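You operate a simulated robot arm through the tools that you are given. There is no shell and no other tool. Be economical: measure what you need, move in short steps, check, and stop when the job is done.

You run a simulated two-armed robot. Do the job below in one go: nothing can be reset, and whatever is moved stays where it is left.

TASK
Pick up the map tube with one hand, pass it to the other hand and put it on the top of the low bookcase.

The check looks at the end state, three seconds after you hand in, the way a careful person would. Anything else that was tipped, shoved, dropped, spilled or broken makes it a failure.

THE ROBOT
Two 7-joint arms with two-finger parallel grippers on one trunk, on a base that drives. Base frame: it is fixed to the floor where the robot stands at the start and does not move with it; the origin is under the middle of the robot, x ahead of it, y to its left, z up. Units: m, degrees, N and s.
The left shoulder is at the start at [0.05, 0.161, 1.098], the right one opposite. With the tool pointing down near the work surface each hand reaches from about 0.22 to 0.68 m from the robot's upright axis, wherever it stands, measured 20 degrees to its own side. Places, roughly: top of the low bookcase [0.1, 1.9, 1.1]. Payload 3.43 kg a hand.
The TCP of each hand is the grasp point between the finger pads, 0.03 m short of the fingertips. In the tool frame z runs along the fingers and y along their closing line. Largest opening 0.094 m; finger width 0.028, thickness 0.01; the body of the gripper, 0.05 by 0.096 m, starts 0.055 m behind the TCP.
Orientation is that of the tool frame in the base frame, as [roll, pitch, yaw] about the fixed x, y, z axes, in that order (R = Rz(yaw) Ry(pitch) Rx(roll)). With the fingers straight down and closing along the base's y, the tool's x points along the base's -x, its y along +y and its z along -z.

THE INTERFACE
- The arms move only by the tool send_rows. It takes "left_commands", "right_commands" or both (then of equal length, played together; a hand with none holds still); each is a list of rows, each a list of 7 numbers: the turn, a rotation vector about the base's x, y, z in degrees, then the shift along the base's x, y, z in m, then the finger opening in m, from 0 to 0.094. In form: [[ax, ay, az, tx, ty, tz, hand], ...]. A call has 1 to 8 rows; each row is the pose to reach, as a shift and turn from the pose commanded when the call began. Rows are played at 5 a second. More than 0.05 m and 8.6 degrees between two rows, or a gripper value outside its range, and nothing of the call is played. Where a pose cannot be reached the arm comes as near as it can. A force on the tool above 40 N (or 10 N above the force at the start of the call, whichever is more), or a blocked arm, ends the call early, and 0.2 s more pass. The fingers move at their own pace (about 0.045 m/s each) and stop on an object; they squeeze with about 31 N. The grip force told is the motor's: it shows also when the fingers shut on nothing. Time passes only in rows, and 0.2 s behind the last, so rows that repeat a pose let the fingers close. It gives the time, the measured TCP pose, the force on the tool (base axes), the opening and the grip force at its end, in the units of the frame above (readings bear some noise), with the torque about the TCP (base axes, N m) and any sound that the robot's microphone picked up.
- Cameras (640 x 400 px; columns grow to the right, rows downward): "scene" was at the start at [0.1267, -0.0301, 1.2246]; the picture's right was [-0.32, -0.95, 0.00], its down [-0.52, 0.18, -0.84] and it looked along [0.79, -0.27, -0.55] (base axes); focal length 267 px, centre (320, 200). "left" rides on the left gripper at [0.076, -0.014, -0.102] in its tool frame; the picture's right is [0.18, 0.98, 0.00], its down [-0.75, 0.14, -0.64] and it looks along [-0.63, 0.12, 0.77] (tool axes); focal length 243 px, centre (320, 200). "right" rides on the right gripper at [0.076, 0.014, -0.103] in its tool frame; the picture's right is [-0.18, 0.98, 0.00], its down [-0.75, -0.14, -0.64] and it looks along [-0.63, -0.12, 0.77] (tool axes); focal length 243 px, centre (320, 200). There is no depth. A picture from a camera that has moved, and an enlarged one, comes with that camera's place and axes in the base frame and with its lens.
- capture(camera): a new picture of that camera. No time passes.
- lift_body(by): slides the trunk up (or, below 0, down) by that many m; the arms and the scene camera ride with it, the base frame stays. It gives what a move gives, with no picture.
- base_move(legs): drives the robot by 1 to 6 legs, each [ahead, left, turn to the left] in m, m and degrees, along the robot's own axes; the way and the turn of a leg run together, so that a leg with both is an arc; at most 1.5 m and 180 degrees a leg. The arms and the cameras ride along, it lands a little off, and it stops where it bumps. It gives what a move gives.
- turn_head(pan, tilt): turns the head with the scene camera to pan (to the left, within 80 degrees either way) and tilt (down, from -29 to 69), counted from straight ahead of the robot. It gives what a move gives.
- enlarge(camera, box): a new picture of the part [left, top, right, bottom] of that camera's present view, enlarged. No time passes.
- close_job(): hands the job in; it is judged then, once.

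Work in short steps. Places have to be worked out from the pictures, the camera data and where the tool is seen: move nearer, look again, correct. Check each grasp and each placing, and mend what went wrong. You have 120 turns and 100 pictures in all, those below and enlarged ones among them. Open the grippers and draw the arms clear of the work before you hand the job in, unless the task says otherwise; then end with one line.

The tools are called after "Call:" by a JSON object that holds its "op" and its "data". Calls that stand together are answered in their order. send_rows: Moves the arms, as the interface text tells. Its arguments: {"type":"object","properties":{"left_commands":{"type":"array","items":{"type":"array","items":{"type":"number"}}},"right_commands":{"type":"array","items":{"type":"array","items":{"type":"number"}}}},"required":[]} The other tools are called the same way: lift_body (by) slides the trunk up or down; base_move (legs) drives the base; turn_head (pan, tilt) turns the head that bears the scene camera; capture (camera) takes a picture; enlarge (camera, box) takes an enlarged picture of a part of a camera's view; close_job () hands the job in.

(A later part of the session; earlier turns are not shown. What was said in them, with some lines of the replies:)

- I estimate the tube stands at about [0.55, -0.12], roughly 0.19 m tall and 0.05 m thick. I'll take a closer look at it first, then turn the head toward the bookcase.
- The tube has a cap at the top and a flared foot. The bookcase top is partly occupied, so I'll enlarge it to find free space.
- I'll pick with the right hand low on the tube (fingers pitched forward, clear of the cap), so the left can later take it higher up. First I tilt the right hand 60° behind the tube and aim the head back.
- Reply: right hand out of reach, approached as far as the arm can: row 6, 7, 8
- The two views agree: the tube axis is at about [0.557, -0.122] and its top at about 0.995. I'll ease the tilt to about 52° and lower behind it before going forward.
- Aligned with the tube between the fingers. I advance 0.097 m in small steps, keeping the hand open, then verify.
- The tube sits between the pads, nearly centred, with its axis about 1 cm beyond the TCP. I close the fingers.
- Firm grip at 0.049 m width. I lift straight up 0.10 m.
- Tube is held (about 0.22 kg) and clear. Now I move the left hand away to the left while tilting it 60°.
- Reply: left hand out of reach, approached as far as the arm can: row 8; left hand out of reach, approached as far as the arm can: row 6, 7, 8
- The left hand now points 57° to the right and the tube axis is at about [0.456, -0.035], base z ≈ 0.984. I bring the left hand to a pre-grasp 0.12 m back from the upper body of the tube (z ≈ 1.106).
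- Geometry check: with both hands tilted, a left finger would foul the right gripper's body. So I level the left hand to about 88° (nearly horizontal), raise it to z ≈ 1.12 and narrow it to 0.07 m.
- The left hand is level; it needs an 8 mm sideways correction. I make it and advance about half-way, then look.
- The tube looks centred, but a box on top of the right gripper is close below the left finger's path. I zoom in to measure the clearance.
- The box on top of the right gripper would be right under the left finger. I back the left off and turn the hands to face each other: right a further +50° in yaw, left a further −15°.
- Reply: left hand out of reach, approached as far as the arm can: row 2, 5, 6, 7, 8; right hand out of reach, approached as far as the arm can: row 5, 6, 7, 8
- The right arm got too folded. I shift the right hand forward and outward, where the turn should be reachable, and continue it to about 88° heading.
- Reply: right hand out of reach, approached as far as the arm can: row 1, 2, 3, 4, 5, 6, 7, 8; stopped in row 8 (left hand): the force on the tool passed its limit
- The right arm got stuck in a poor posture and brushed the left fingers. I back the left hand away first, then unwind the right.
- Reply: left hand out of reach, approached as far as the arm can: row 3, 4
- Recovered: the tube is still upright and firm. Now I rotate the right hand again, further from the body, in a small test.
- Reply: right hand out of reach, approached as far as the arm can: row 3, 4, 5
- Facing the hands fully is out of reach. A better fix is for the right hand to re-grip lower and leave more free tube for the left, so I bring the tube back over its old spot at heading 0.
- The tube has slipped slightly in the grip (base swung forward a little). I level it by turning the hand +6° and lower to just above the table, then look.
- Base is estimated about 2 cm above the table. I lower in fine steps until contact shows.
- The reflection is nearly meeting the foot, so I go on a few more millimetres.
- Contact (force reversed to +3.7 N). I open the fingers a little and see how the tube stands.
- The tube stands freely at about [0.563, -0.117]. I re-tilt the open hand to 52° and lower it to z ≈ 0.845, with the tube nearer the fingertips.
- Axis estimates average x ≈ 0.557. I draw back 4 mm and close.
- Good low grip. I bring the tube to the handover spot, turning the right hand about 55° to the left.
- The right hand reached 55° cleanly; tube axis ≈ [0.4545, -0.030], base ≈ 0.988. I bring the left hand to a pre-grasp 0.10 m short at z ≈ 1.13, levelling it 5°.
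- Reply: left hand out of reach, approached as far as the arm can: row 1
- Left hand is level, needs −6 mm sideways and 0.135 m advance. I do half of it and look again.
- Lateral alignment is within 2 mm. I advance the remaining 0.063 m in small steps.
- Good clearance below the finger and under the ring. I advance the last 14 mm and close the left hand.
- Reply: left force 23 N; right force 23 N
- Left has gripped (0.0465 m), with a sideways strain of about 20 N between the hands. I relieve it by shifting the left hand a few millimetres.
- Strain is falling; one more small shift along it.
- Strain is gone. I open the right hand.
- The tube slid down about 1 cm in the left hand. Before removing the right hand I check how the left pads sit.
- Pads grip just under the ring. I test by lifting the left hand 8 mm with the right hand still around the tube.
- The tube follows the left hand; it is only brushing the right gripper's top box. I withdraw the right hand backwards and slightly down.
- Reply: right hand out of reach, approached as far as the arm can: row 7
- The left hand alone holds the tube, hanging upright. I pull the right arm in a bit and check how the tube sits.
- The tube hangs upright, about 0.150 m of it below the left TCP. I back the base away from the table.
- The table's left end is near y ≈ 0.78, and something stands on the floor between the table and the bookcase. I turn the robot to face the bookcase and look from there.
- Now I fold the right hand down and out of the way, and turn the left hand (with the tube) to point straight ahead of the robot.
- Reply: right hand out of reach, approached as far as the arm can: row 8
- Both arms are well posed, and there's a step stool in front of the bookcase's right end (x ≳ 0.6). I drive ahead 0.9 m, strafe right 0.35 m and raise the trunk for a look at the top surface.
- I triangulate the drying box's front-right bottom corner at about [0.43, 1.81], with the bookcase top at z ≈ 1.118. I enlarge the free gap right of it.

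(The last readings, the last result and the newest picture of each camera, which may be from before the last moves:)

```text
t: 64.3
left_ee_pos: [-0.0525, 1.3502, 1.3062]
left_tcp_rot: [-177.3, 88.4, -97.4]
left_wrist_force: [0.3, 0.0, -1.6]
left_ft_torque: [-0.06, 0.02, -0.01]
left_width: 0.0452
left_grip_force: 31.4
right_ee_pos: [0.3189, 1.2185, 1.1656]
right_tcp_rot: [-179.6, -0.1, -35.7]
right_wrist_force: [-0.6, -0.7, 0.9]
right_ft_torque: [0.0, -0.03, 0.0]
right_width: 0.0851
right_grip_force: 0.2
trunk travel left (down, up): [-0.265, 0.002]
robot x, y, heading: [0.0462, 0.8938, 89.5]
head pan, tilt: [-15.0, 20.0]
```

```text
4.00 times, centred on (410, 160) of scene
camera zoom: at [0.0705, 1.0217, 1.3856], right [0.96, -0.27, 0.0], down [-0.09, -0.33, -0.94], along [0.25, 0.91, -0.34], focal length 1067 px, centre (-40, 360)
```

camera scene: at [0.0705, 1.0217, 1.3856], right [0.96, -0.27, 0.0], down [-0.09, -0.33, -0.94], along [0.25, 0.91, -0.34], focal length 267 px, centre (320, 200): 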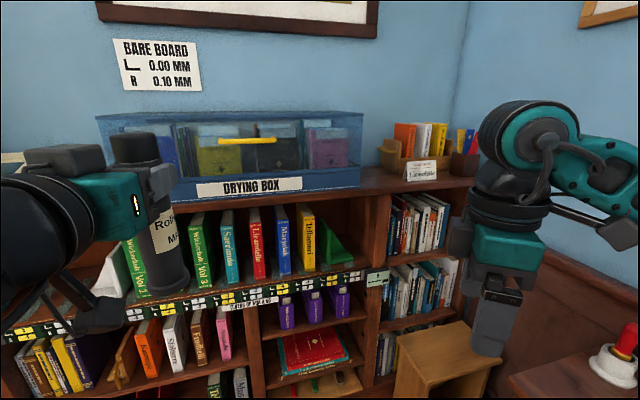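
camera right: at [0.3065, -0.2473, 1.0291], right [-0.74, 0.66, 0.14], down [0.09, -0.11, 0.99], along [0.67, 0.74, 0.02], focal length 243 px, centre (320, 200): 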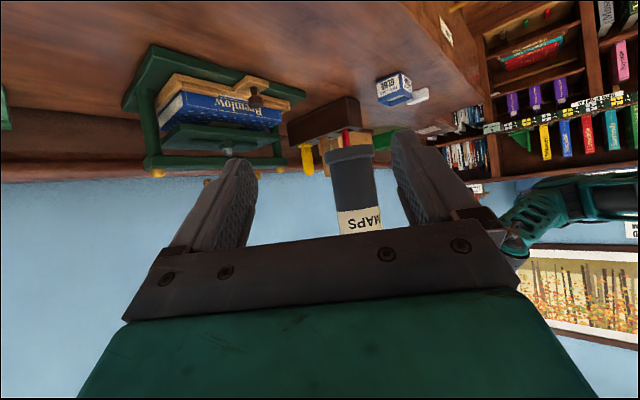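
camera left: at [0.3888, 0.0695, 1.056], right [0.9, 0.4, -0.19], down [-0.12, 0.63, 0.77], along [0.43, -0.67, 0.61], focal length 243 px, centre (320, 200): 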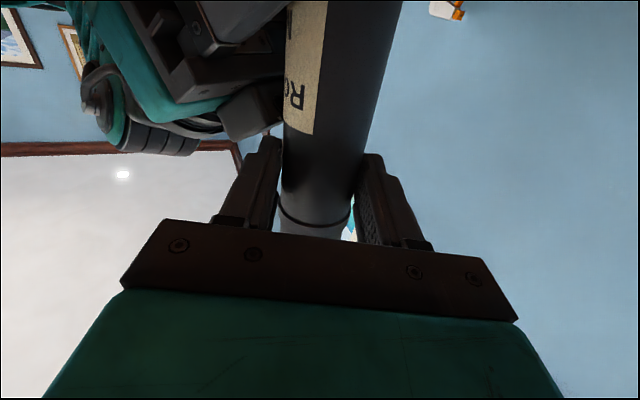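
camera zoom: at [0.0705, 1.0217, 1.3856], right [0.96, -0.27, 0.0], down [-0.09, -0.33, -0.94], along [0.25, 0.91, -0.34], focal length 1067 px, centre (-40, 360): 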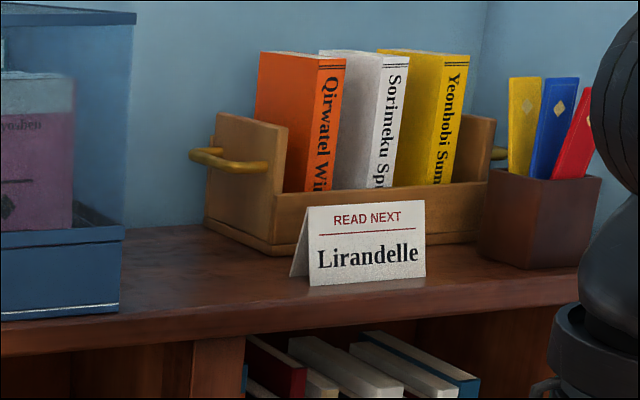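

Free gap: x ≈ 0.44–0.60, front edge at y ≈ 1.80. I aim for [0.52, 1.885], approaching with the robot turned 30° right to stay clear of the stool. First I go ahead 0.2 m and turn.

Call:
{"op": "base_move", "data": {"legs": [[0.2, 0, 0], [0, 0, -29.5]]}}

Call:
{"op": "send_rows", "data": {"left_commands": [[0, 0, 5, 0, 0, 0, 0.02], [0, 0, 10, 0, 0, 0, 0.02], [0, 0, 15, 0, 0, 0, 0.02], [0, 0, 20, 0, 0, 0, 0.02], [0, 0, 25, 0, 0, 0, 0.02], [0, 0, 30, 0, 0, 0, 0.02], [0, 0, 35, 0, 0, 0, 0.02], [0, 0, 39, 0, 0, 0, 0.02]]}}

Call:
{"op": "turn_head", "data": {"pan": 10, "tilt": 20}}

Call:
{"op": "capture", "data": {"camera": "scene"}}

```text
t: 67.4
left_ee_pos: [0.1876, 1.5377, 1.3059]
left_tcp_rot: [-177.6, 88.4, -127.4]
left_wrist_force: [0.2, 0.5, -2.5]
left_ft_torque: [-0.05, 0.0, 0.0]
left_width: 0.0446
left_grip_force: 30.5
right_ee_pos: [0.4446, 1.2413, 1.1671]
right_tcp_rot: [-179.6, 0.0, -65.4]
right_wrist_force: [0.2, 0.1, 0.6]
right_ft_torque: [0.0, 0.01, -0.03]
right_width: 0.0848
right_grip_force: 0.1
trunk travel left (down, up): [-0.265, 0.002]
robot x, y, heading: [0.0439, 1.0952, 59.8]
head pan, tilt: [-15.0, 20.0]
```

```text
t: 69.2
left_ee_pos: [0.1887, 1.5395, 1.3053]
left_tcp_rot: [-176.9, 88.6, -87.5]
left_wrist_force: [0.4, -0.4, -1.3]
left_ft_torque: [-0.02, 0.0, 0.02]
left_width: 0.0448
left_grip_force: 31.2
right_ee_pos: [0.4463, 1.2411, 1.1675]
right_tcp_rot: [-179.6, -0.1, -65.4]
right_wrist_force: [0.1, 0.3, -0.3]
right_ft_torque: [0.02, 0.04, 0.0]
right_width: 0.0851
right_grip_force: 0.0
trunk travel left (down, up): [-0.265, 0.002]
robot x, y, heading: [0.045, 1.0964, 59.8]
head pan, tilt: [-15.0, 20.0]
```

```text
t: 70.1
left_ee_pos: [0.1875, 1.5388, 1.3059]
left_tcp_rot: [-177.7, 88.4, -88.6]
left_wrist_force: [-0.3, 0.3, -1.0]
left_ft_torque: [-0.07, 0.01, 0.0]
left_width: 0.0448
left_grip_force: 31.1
right_ee_pos: [0.4454, 1.2412, 1.1668]
right_tcp_rot: [-179.6, -0.1, -65.4]
right_wrist_force: [0.0, 0.2, -0.2]
right_ft_torque: [-0.01, -0.01, 0.0]
right_width: 0.0851
right_grip_force: 0.1
trunk travel left (down, up): [-0.265, 0.002]
robot x, y, heading: [0.0459, 1.0964, 60.0]
head pan, tilt: [10.0, 20.0]
```

```text
36 pictures are left
camera scene: at [0.099, 1.2153, 1.3856], right [0.94, -0.34, 0.0], down [-0.12, -0.32, -0.94], along [0.32, 0.88, -0.34], focal length 267 px, centre (320, 200)
```

scene: 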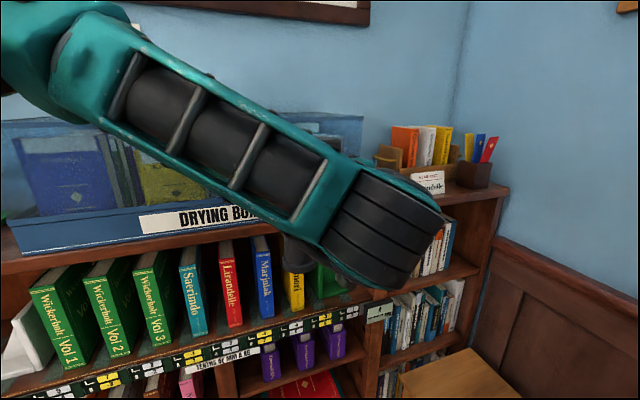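

The left hand now points straight at the bookcase (+y). I shift it +0.178 m in x while still clear in front, then look through its camera.

Call:
{"op": "send_rows", "data": {"left_commands": [[0, 0, 0, 0.035, 0, 0.0, 0.02], [0, 0, 0, 0.07, 0, 0, 0.02], [0, 0, 0, 0.105, 0, 0.0, 0.02], [0, 0, 0, 0.14, 0, 0, 0.02], [0, 0, 0, 0.178, 0, 0, 0.02]]}}

Call:
{"op": "capture", "data": {"camera": "left"}}

Call:
{"op": "capture", "data": {"camera": "scene"}}

```text
t: 71.3
left_ee_pos: [0.3661, 1.5372, 1.304]
left_tcp_rot: [179.1, 88.4, -91.7]
left_wrist_force: [0.6, 0.1, -1.2]
left_ft_torque: [-0.03, 0.01, 0.02]
left_width: 0.0447
left_grip_force: 30.9
right_ee_pos: [0.4461, 1.2402, 1.1662]
right_tcp_rot: [-179.6, -0.1, -65.3]
right_wrist_force: [-0.2, -0.1, 0.6]
right_ft_torque: [0.03, 0.0, 0.0]
right_width: 0.0851
right_grip_force: 0.0
trunk travel left (down, up): [-0.265, 0.002]
robot x, y, heading: [0.0481, 1.0947, 60.0]
head pan, tilt: [10.0, 20.0]
```

```text
35 pictures are left
camera left: at [0.379, 1.4324, 1.231], right [-0.98, 0.01, -0.18], down [-0.15, -0.62, 0.77], along [-0.11, 0.79, 0.61], focal length 243 px, centre (320, 200)
```

left: 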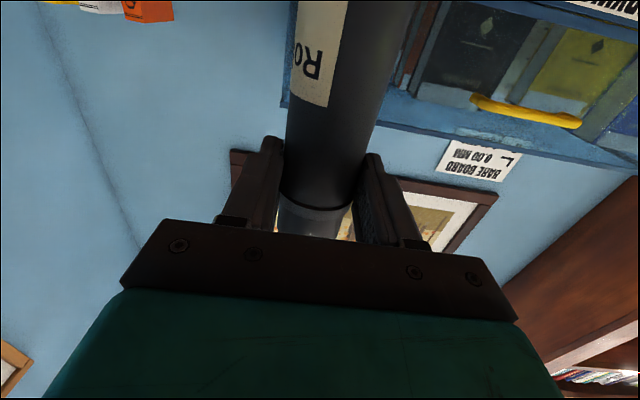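

```text
34 pictures are left
camera scene: at [0.1001, 1.215, 1.3856], right [0.94, -0.34, 0.0], down [-0.12, -0.32, -0.94], along [0.32, 0.88, -0.34], focal length 267 px, centre (320, 200)
```

scene: 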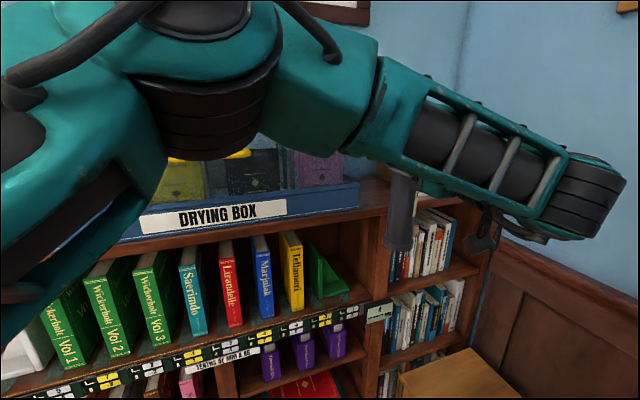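

Scene view confirms the tube upright, base ≈ 1.152 (0.152 below TCP). I drive the base diagonally so the tube gets over the front edge in the gap.

Call:
{"op": "base_move", "data": {"legs": [[0.25, -0.016, 0]]}}

Call:
{"op": "capture", "data": {"camera": "scene"}}

Call:
{"op": "capture", "data": {"camera": "left"}}

```text
t: 73.1
left_ee_pos: [0.5047, 1.7502, 1.3044]
left_tcp_rot: [-178.2, 88.4, -88.8]
left_wrist_force: [0.4, -0.3, -2.0]
left_ft_torque: [0.0, -0.01, 0.0]
left_width: 0.0449
left_grip_force: 31.2
right_ee_pos: [0.5863, 1.4537, 1.1664]
right_tcp_rot: [-179.6, -0.2, -65.3]
right_wrist_force: [-0.2, -0.2, -0.4]
right_ft_torque: [-0.03, -0.03, 0.02]
right_width: 0.0852
right_grip_force: 0.0
trunk travel left (down, up): [-0.265, 0.002]
robot x, y, heading: [0.1819, 1.306, 60.0]
head pan, tilt: [10.0, 20.0]
```

```text
33 pictures are left
camera scene: at [0.2396, 1.4271, 1.3855], right [0.94, -0.34, 0.0], down [-0.12, -0.32, -0.94], along [0.32, 0.88, -0.34], focal length 267 px, centre (320, 200)
```

scene: 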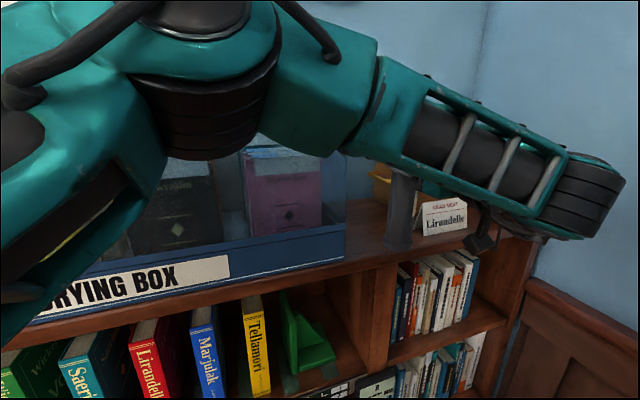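

```text
32 pictures are left
camera left: at [0.518, 1.645, 1.2312], right [-0.98, 0.01, -0.18], down [-0.15, -0.62, 0.77], along [-0.11, 0.79, 0.61], focal length 243 px, centre (320, 200)
```

left: 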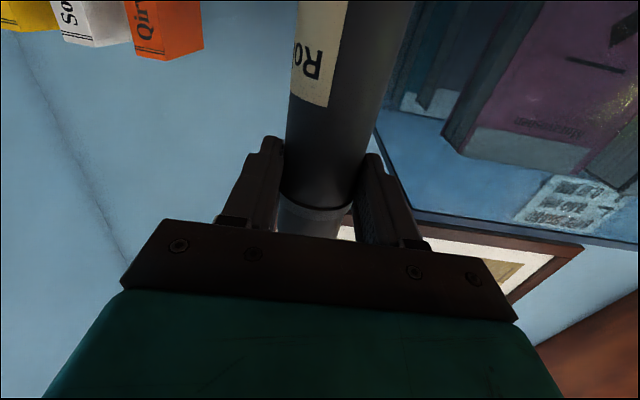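

Measured again: box corner [0.43, 1.815], card edge x ≈ 0.62, tube at x ≈ 0.505. I move the arm +0.016 m in x, then +0.12 m in over the top.

Call:
{"op": "send_rows", "data": {"left_commands": [[0, 0, 0, 0.008, 0, 0, 0.02], [0, 0, 0, 0.016, 0.01, 0, 0.02], [0, 0, 0, 0.016, 0.035, 0, 0.02], [0, 0, 0, 0.016, 0.06, 0, 0.02], [0, 0, 0, 0.016, 0.09, 0, 0.02], [0, 0, 0, 0.016, 0.12, 0, 0.02], [0, 0, 0, 0.016, 0.12, 0, 0.02]]}}

Call:
{"op": "capture", "data": {"camera": "scene"}}

Call:
{"op": "capture", "data": {"camera": "left"}}

```text
t: 74.7
left_ee_pos: [0.52, 1.8714, 1.3061]
left_tcp_rot: [-178.5, 88.5, -89.2]
left_wrist_force: [0.8, 0.5, -1.7]
left_ft_torque: [0.0, -0.01, -0.02]
left_width: 0.0445
left_grip_force: 31.2
right_ee_pos: [0.5858, 1.4508, 1.1667]
right_tcp_rot: [-179.6, -0.1, -65.2]
right_wrist_force: [-0.3, -0.4, 0.1]
right_ft_torque: [0.0, 0.04, 0.01]
right_width: 0.085
right_grip_force: 0.0
trunk travel left (down, up): [-0.265, 0.002]
robot x, y, heading: [0.1857, 1.3041, 60.0]
head pan, tilt: [10.0, 20.0]
```

```text
31 pictures are left
camera scene: at [0.2392, 1.4262, 1.3857], right [0.94, -0.34, 0.0], down [-0.12, -0.32, -0.94], along [0.32, 0.88, -0.34], focal length 267 px, centre (320, 200)
```

scene: 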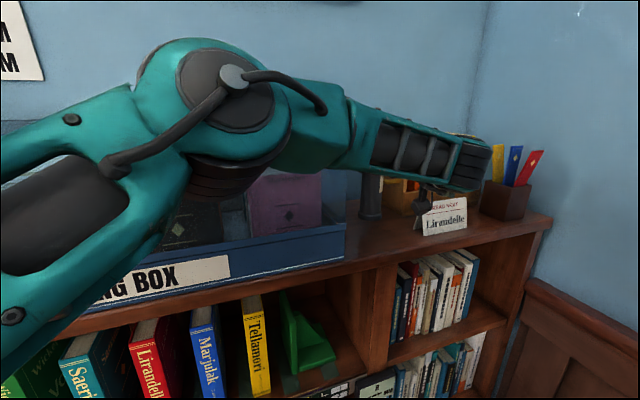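

```text
30 pictures are left
camera left: at [0.5328, 1.7663, 1.2329], right [-0.98, 0.01, -0.18], down [-0.15, -0.62, 0.77], along [-0.11, 0.78, 0.61], focal length 243 px, centre (320, 200)
```

left: 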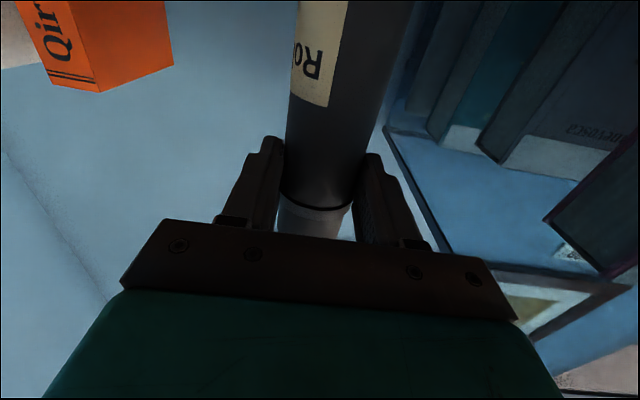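

Inside the gap. I enlarge to check clearances and the base height before lowering.

Call:
{"op": "enlarge", "data": {"camera": "scene", "box": [310, 140, 470, 270]}}

```text
3.08 times, centred on (390, 205) of scene
camera zoom: at [0.2392, 1.4262, 1.3857], right [0.94, -0.34, 0.0], down [-0.12, -0.32, -0.94], along [0.32, 0.88, -0.34], focal length 821 px, centre (105, 185)
```

zoom: 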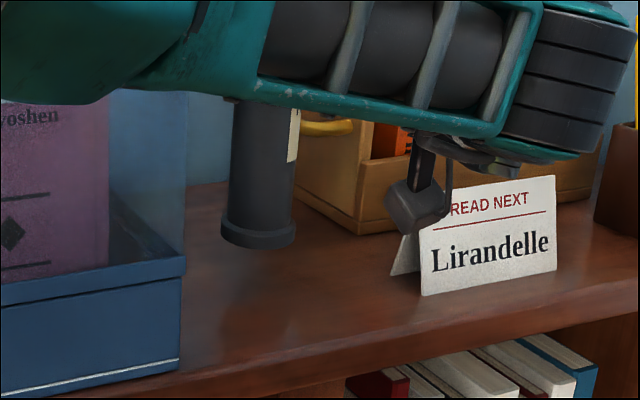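

Clearances are fine; the base is about 4 cm above the top. I lower 30 mm and look.

Call:
{"op": "send_rows", "data": {"left_commands": [[0, 0, 0, 0, 0, -0.01, 0.02], [0, 0, 0, 0, 0, -0.02, 0.02], [0, 0, 0, 0, 0, -0.03, 0.02]]}}

Call:
{"op": "enlarge", "data": {"camera": "scene", "box": [310, 140, 470, 270]}}

```text
t: 75.5
left_ee_pos: [0.5191, 1.8714, 1.2751]
left_tcp_rot: [-176.7, 88.5, -87.4]
left_wrist_force: [-0.4, 0.2, -1.9]
left_ft_torque: [-0.02, 0.01, 0.05]
left_width: 0.0446
left_grip_force: 31.3
right_ee_pos: [0.5856, 1.4529, 1.1673]
right_tcp_rot: [-179.6, -0.1, -65.3]
right_wrist_force: [0.3, 0.6, 0.1]
right_ft_torque: [0.02, -0.02, -0.01]
right_width: 0.085
right_grip_force: 0.1
trunk travel left (down, up): [-0.265, 0.002]
robot x, y, heading: [0.188, 1.3078, 60.0]
head pan, tilt: [10.0, 20.0]
```

```text
3.08 times, centred on (390, 205) of scene
camera zoom: at [0.2393, 1.4266, 1.3856], right [0.94, -0.34, 0.0], down [-0.12, -0.32, -0.94], along [0.32, 0.88, -0.34], focal length 821 px, centre (105, 185)
```

zoom: 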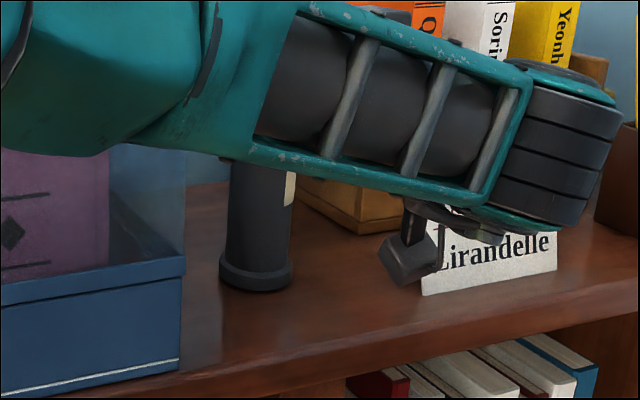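

About 1 cm remains. I lower 8 mm, then in 3 mm steps watching the force.

Call:
{"op": "send_rows", "data": {"left_commands": [[0, 0, 0, 0, 0, -0.004, 0.02], [0, 0, 0, 0, 0, -0.008, 0.02]]}}

Call:
{"op": "send_rows", "data": {"left_commands": [[0, 0, 0, 0, 0, -0.003, 0.02]]}}

Call:
{"op": "enlarge", "data": {"camera": "scene", "box": [310, 140, 470, 270]}}

```text
t: 76.1
left_ee_pos: [0.5194, 1.8689, 1.2723]
left_tcp_rot: [-164.6, 88.9, -75.2]
left_wrist_force: [1.1, -0.2, 11.9]
left_ft_torque: [-0.09, -0.05, 0.03]
left_width: 0.0447
left_grip_force: 30.7
right_ee_pos: [0.5845, 1.4508, 1.1675]
right_tcp_rot: [-179.6, -0.1, -65.2]
right_wrist_force: [1.1, 0.4, 0.6]
right_ft_torque: [0.01, 0.01, -0.03]
right_width: 0.085
right_grip_force: 0.1
trunk travel left (down, up): [-0.265, 0.002]
robot x, y, heading: [0.1816, 1.308, 59.8]
head pan, tilt: [10.0, 20.0]
```

```text
t: 76.5
left_ee_pos: [0.5191, 1.8685, 1.2721]
left_tcp_rot: [-149.1, 89.1, -59.7]
left_wrist_force: [1.3, 0.7, 27.1]
left_ft_torque: [0.04, -0.1, -0.02]
left_width: 0.0446
left_grip_force: 30.8
right_ee_pos: [0.5839, 1.4501, 1.1679]
right_tcp_rot: [-179.6, 0.0, -65.3]
right_wrist_force: [0.0, -0.7, -0.1]
right_ft_torque: [0.03, 0.0, -0.02]
right_width: 0.0852
right_grip_force: 0.1
trunk travel left (down, up): [-0.265, 0.002]
robot x, y, heading: [0.1855, 1.3066, 60.0]
head pan, tilt: [10.0, 20.0]
```

```text
3.08 times, centred on (390, 205) of scene
camera zoom: at [0.2379, 1.4238, 1.3864], right [0.94, -0.34, 0.0], down [-0.12, -0.32, -0.94], along [0.32, 0.88, -0.34], focal length 821 px, centre (105, 185)
```

zoom: 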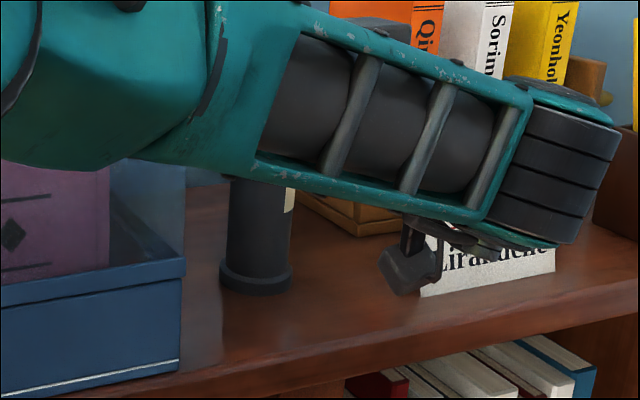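

Contact: 27 N upward, tube resting on the top. I ease back up a few millimetres to lower the press force.

Call:
{"op": "send_rows", "data": {"left_commands": [[0, 0, 0, 0, 0, 0.004, 0.02], [0, 0, 0, 0, 0, 0.007, 0.02]]}}

```text
t: 77.1
left_ee_pos: [0.5194, 1.8696, 1.2725]
left_tcp_rot: [-176.7, 88.6, -87.2]
left_wrist_force: [1.1, 5.4, 12.5]
left_ft_torque: [0.66, -0.17, 0.02]
left_width: 0.0447
left_grip_force: 31.1
right_ee_pos: [0.5842, 1.4517, 1.1659]
right_tcp_rot: [-179.5, -0.1, -65.3]
right_wrist_force: [0.1, 0.5, 1.1]
right_ft_torque: [0.03, 0.02, -0.02]
right_width: 0.0853
right_grip_force: 0.0
trunk travel left (down, up): [-0.265, 0.002]
robot x, y, heading: [0.1852, 1.3043, 60.0]
head pan, tilt: [10.0, 20.0]
```

Still 12 N; 3 mm more.

Call:
{"op": "send_rows", "data": {"left_commands": [[0, 0, 0, 0, 0, 0.002, 0.02], [0, 0, 0, 0, 0, 0.003, 0.02]]}}

Call:
{"op": "capture", "data": {"camera": "left"}}

```text
t: 77.7
left_ee_pos: [0.5198, 1.8683, 1.2728]
left_tcp_rot: [177.9, 88.1, -92.9]
left_wrist_force: [-1.3, 0.8, 2.3]
left_ft_torque: [0.09, 0.24, -0.04]
left_width: 0.0448
left_grip_force: 31.1
right_ee_pos: [0.5847, 1.4522, 1.1665]
right_tcp_rot: [-179.6, -0.2, -65.3]
right_wrist_force: [0.5, 0.3, 0.2]
right_ft_torque: [0.03, 0.01, -0.03]
right_width: 0.085
right_grip_force: 0.0
trunk travel left (down, up): [-0.265, 0.002]
robot x, y, heading: [0.1907, 1.3063, 59.8]
head pan, tilt: [10.0, 20.0]
```

```text
26 pictures are left
camera left: at [0.5328, 1.7631, 1.1992], right [-0.98, 0.01, -0.18], down [-0.15, -0.62, 0.77], along [-0.11, 0.79, 0.61], focal length 243 px, centre (320, 200)
```

left: 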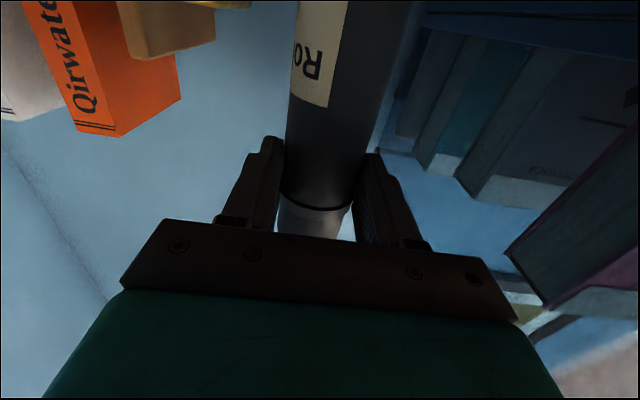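

Only about 2 N now. I open the left hand to 0.075 m and check that the tube stands.

Call:
{"op": "send_rows", "data": {"left_commands": [[0, 0, 0, 0, 0, 0, 0.05], [0, 0, 0, 0, 0, 0, 0.06], [0, 0, 0, 0, 0, 0, 0.07], [0, 0, 0, 0, 0, 0, 0.075], [0, 0, 0, 0, 0, 0, 0.075]]}}

Call:
{"op": "capture", "data": {"camera": "left"}}

Call:
{"op": "capture", "data": {"camera": "scene"}}

```text
t: 78.9
left_ee_pos: [0.5191, 1.8691, 1.274]
left_tcp_rot: [-176.9, 88.4, -87.7]
left_wrist_force: [-0.7, -1.5, -0.2]
left_ft_torque: [0.01, 0.02, -0.01]
left_width: 0.0749
left_grip_force: 0.0
right_ee_pos: [0.5866, 1.4521, 1.1665]
right_tcp_rot: [-179.6, -0.1, -65.3]
right_wrist_force: [-0.2, -0.2, 0.5]
right_ft_torque: [-0.01, 0.0, 0.03]
right_width: 0.0851
right_grip_force: 0.0
trunk travel left (down, up): [-0.265, 0.002]
robot x, y, heading: [0.1835, 1.3054, 59.9]
head pan, tilt: [10.0, 20.0]
```

```text
25 pictures are left
camera left: at [0.5333, 1.7642, 1.201], right [-0.98, 0.01, -0.19], down [-0.15, -0.62, 0.77], along [-0.11, 0.78, 0.61], focal length 243 px, centre (320, 200)
```

left: 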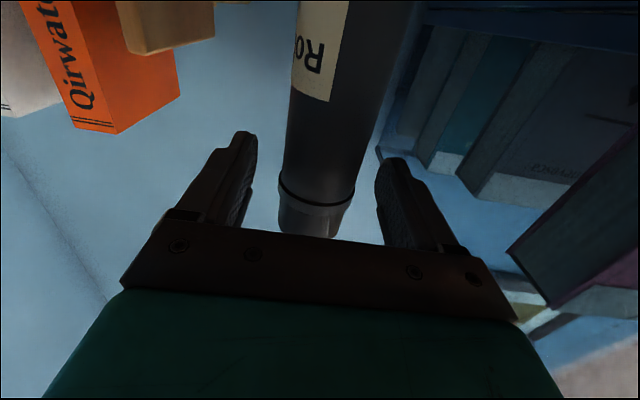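

```text
24 pictures are left
camera scene: at [0.2391, 1.4264, 1.3856], right [0.94, -0.34, 0.0], down [-0.12, -0.32, -0.94], along [0.32, 0.88, -0.34], focal length 267 px, centre (320, 200)
```

scene: 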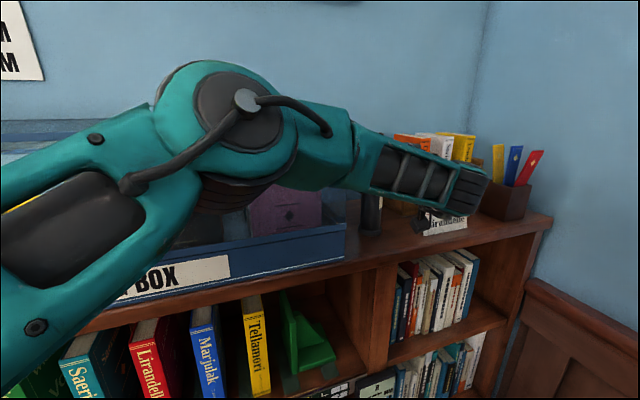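

Released; the tube stands with clearance on both fingers. I withdraw the hand straight back along −y.

Call:
{"op": "send_rows", "data": {"left_commands": [[0, 0, 0, 0, -0.02, 0, 0.075], [0, 0, 0, 0, -0.045, 0, 0.075], [0, 0, 0, 0, -0.075, 0, 0.075], [0, 0, 0, 0, -0.105, 0, 0.075], [0, 0, 0, 0, -0.13, 0, 0.075]]}}

Call:
{"op": "capture", "data": {"camera": "left"}}

```text
t: 80.1
left_ee_pos: [0.52, 1.7377, 1.2743]
left_tcp_rot: [-178.1, 88.5, -88.7]
left_wrist_force: [-0.5, -0.2, -0.3]
left_ft_torque: [0.01, 0.0, -0.02]
left_width: 0.075
left_grip_force: 0.0
right_ee_pos: [0.5853, 1.4522, 1.1657]
right_tcp_rot: [-179.7, 0.0, -65.3]
right_wrist_force: [-0.2, 0.3, -0.2]
right_ft_torque: [0.0, -0.02, -0.01]
right_width: 0.085
right_grip_force: 0.1
trunk travel left (down, up): [-0.265, 0.002]
robot x, y, heading: [0.1852, 1.306, 60.1]
head pan, tilt: [10.0, 20.0]
```

```text
23 pictures are left
camera left: at [0.5334, 1.6332, 1.2015], right [-0.98, 0.01, -0.18], down [-0.15, -0.62, 0.77], along [-0.11, 0.79, 0.61], focal length 243 px, centre (320, 200)
```

left: 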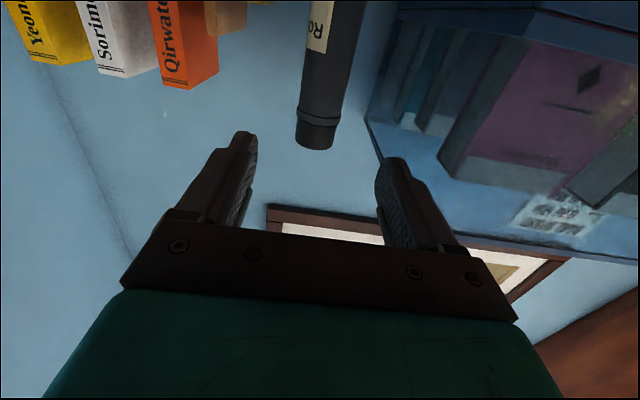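

The tube stayed put. I back the base off about 0.25 m and take a final look at the placing.

Call:
{"op": "base_move", "data": {"legs": [[-0.25, -0.02, 0]]}}

Call:
{"op": "send_rows", "data": {"left_commands": [[0, 0, 0, -0.035, 0, 0, 0.09], [0, 0, 0, -0.07, 0, 0, 0.09], [0, 0, 0, -0.105, 0, 0, 0.09], [0, 0, 0, -0.14, 0, 0, 0.09], [0, 0, 0, -0.178, 0, 0, 0.09]]}}

Call:
{"op": "turn_head", "data": {"pan": -5, "tilt": 20}}

Call:
{"op": "capture", "data": {"camera": "scene"}}

```text
t: 81.9
left_ee_pos: [0.4126, 1.5132, 1.2772]
left_tcp_rot: [-175.8, 88.4, -86.4]
left_wrist_force: [-0.9, 0.4, 0.7]
left_ft_torque: [-0.02, 0.02, -0.02]
left_width: 0.0752
left_grip_force: 0.1
right_ee_pos: [0.4775, 1.2263, 1.1664]
right_tcp_rot: [-179.6, -0.2, -65.2]
right_wrist_force: [0.5, -0.7, 0.6]
right_ft_torque: [0.04, 0.02, 0.01]
right_width: 0.085
right_grip_force: 0.0
trunk travel left (down, up): [-0.265, 0.002]
robot x, y, heading: [0.0775, 1.0806, 60.3]
head pan, tilt: [10.0, 20.0]
```

```text
t: 83.1
left_ee_pos: [0.2301, 1.5151, 1.2765]
left_tcp_rot: [-174.3, 88.4, -84.8]
left_wrist_force: [-0.1, 0.1, -0.6]
left_ft_torque: [0.01, 0.0, -0.03]
left_width: 0.0899
left_grip_force: 0.0
right_ee_pos: [0.4783, 1.2272, 1.1661]
right_tcp_rot: [-179.5, -0.1, -65.2]
right_wrist_force: [-0.6, 0.0, 0.7]
right_ft_torque: [0.01, -0.01, -0.01]
right_width: 0.0852
right_grip_force: 0.0
trunk travel left (down, up): [-0.265, 0.002]
robot x, y, heading: [0.0779, 1.0783, 60.3]
head pan, tilt: [10.0, 20.0]
```

```text
t: 83.9
left_ee_pos: [0.2334, 1.5151, 1.2757]
left_tcp_rot: [-176.3, 88.3, -86.8]
left_wrist_force: [0.6, 0.0, -0.6]
left_ft_torque: [-0.02, 0.03, -0.06]
left_width: 0.09
left_grip_force: 0.1
right_ee_pos: [0.4783, 1.2287, 1.166]
right_tcp_rot: [-179.6, -0.1, -65.3]
right_wrist_force: [0.1, -0.6, 0.2]
right_ft_torque: [0.01, 0.02, 0.01]
right_width: 0.085
right_grip_force: 0.1
trunk travel left (down, up): [-0.265, 0.002]
robot x, y, heading: [0.0787, 1.0799, 60.2]
head pan, tilt: [-5.0, 20.0]
```

```text
22 pictures are left
camera scene: at [0.1538, 1.1895, 1.3856], right [0.82, -0.57, 0.0], down [-0.2, -0.28, -0.94], along [0.54, 0.77, -0.34], focal length 267 px, centre (320, 200)
```

scene: 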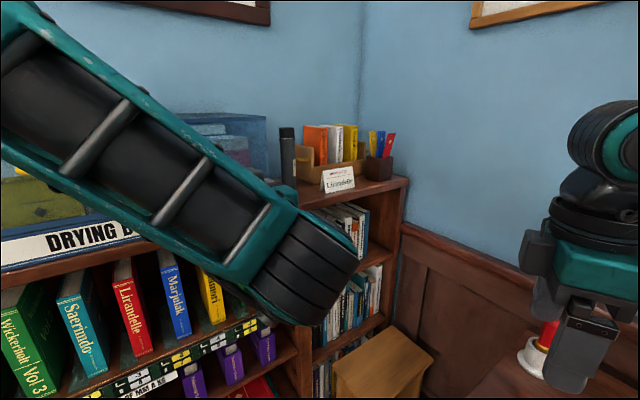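

The tube stands in the gap; one zoom to confirm.

Call:
{"op": "enlarge", "data": {"camera": "scene", "box": [250, 100, 410, 210]}}

```text
3.64 times, centred on (330, 155) of scene
camera zoom: at [0.1538, 1.1895, 1.3856], right [0.82, -0.57, 0.0], down [-0.2, -0.28, -0.94], along [0.54, 0.77, -0.34], focal length 970 px, centre (284, 364)
```

zoom: 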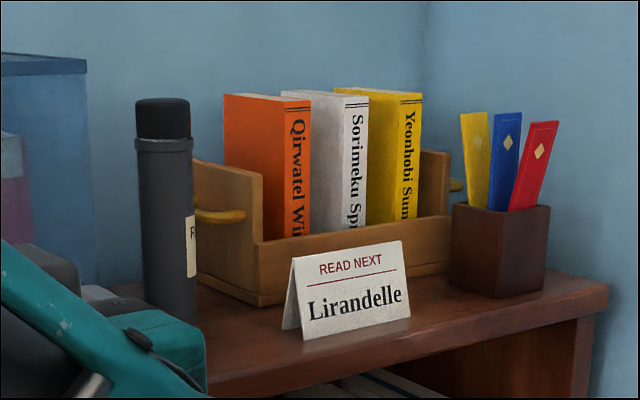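

The tube stands upright on the bookcase top. Nothing around it looks disturbed, both grippers are open, and the arms are clear, so I hand in.

Call:
{"op": "close_job", "data": {}}

```text
The job is handed in.
```

The right hand picked up the map tube and passed it to the left, which stood it upright on top of the low bookcase. It is in the free gap to the right of the drying box, and the last pictures showed nothing else moved.
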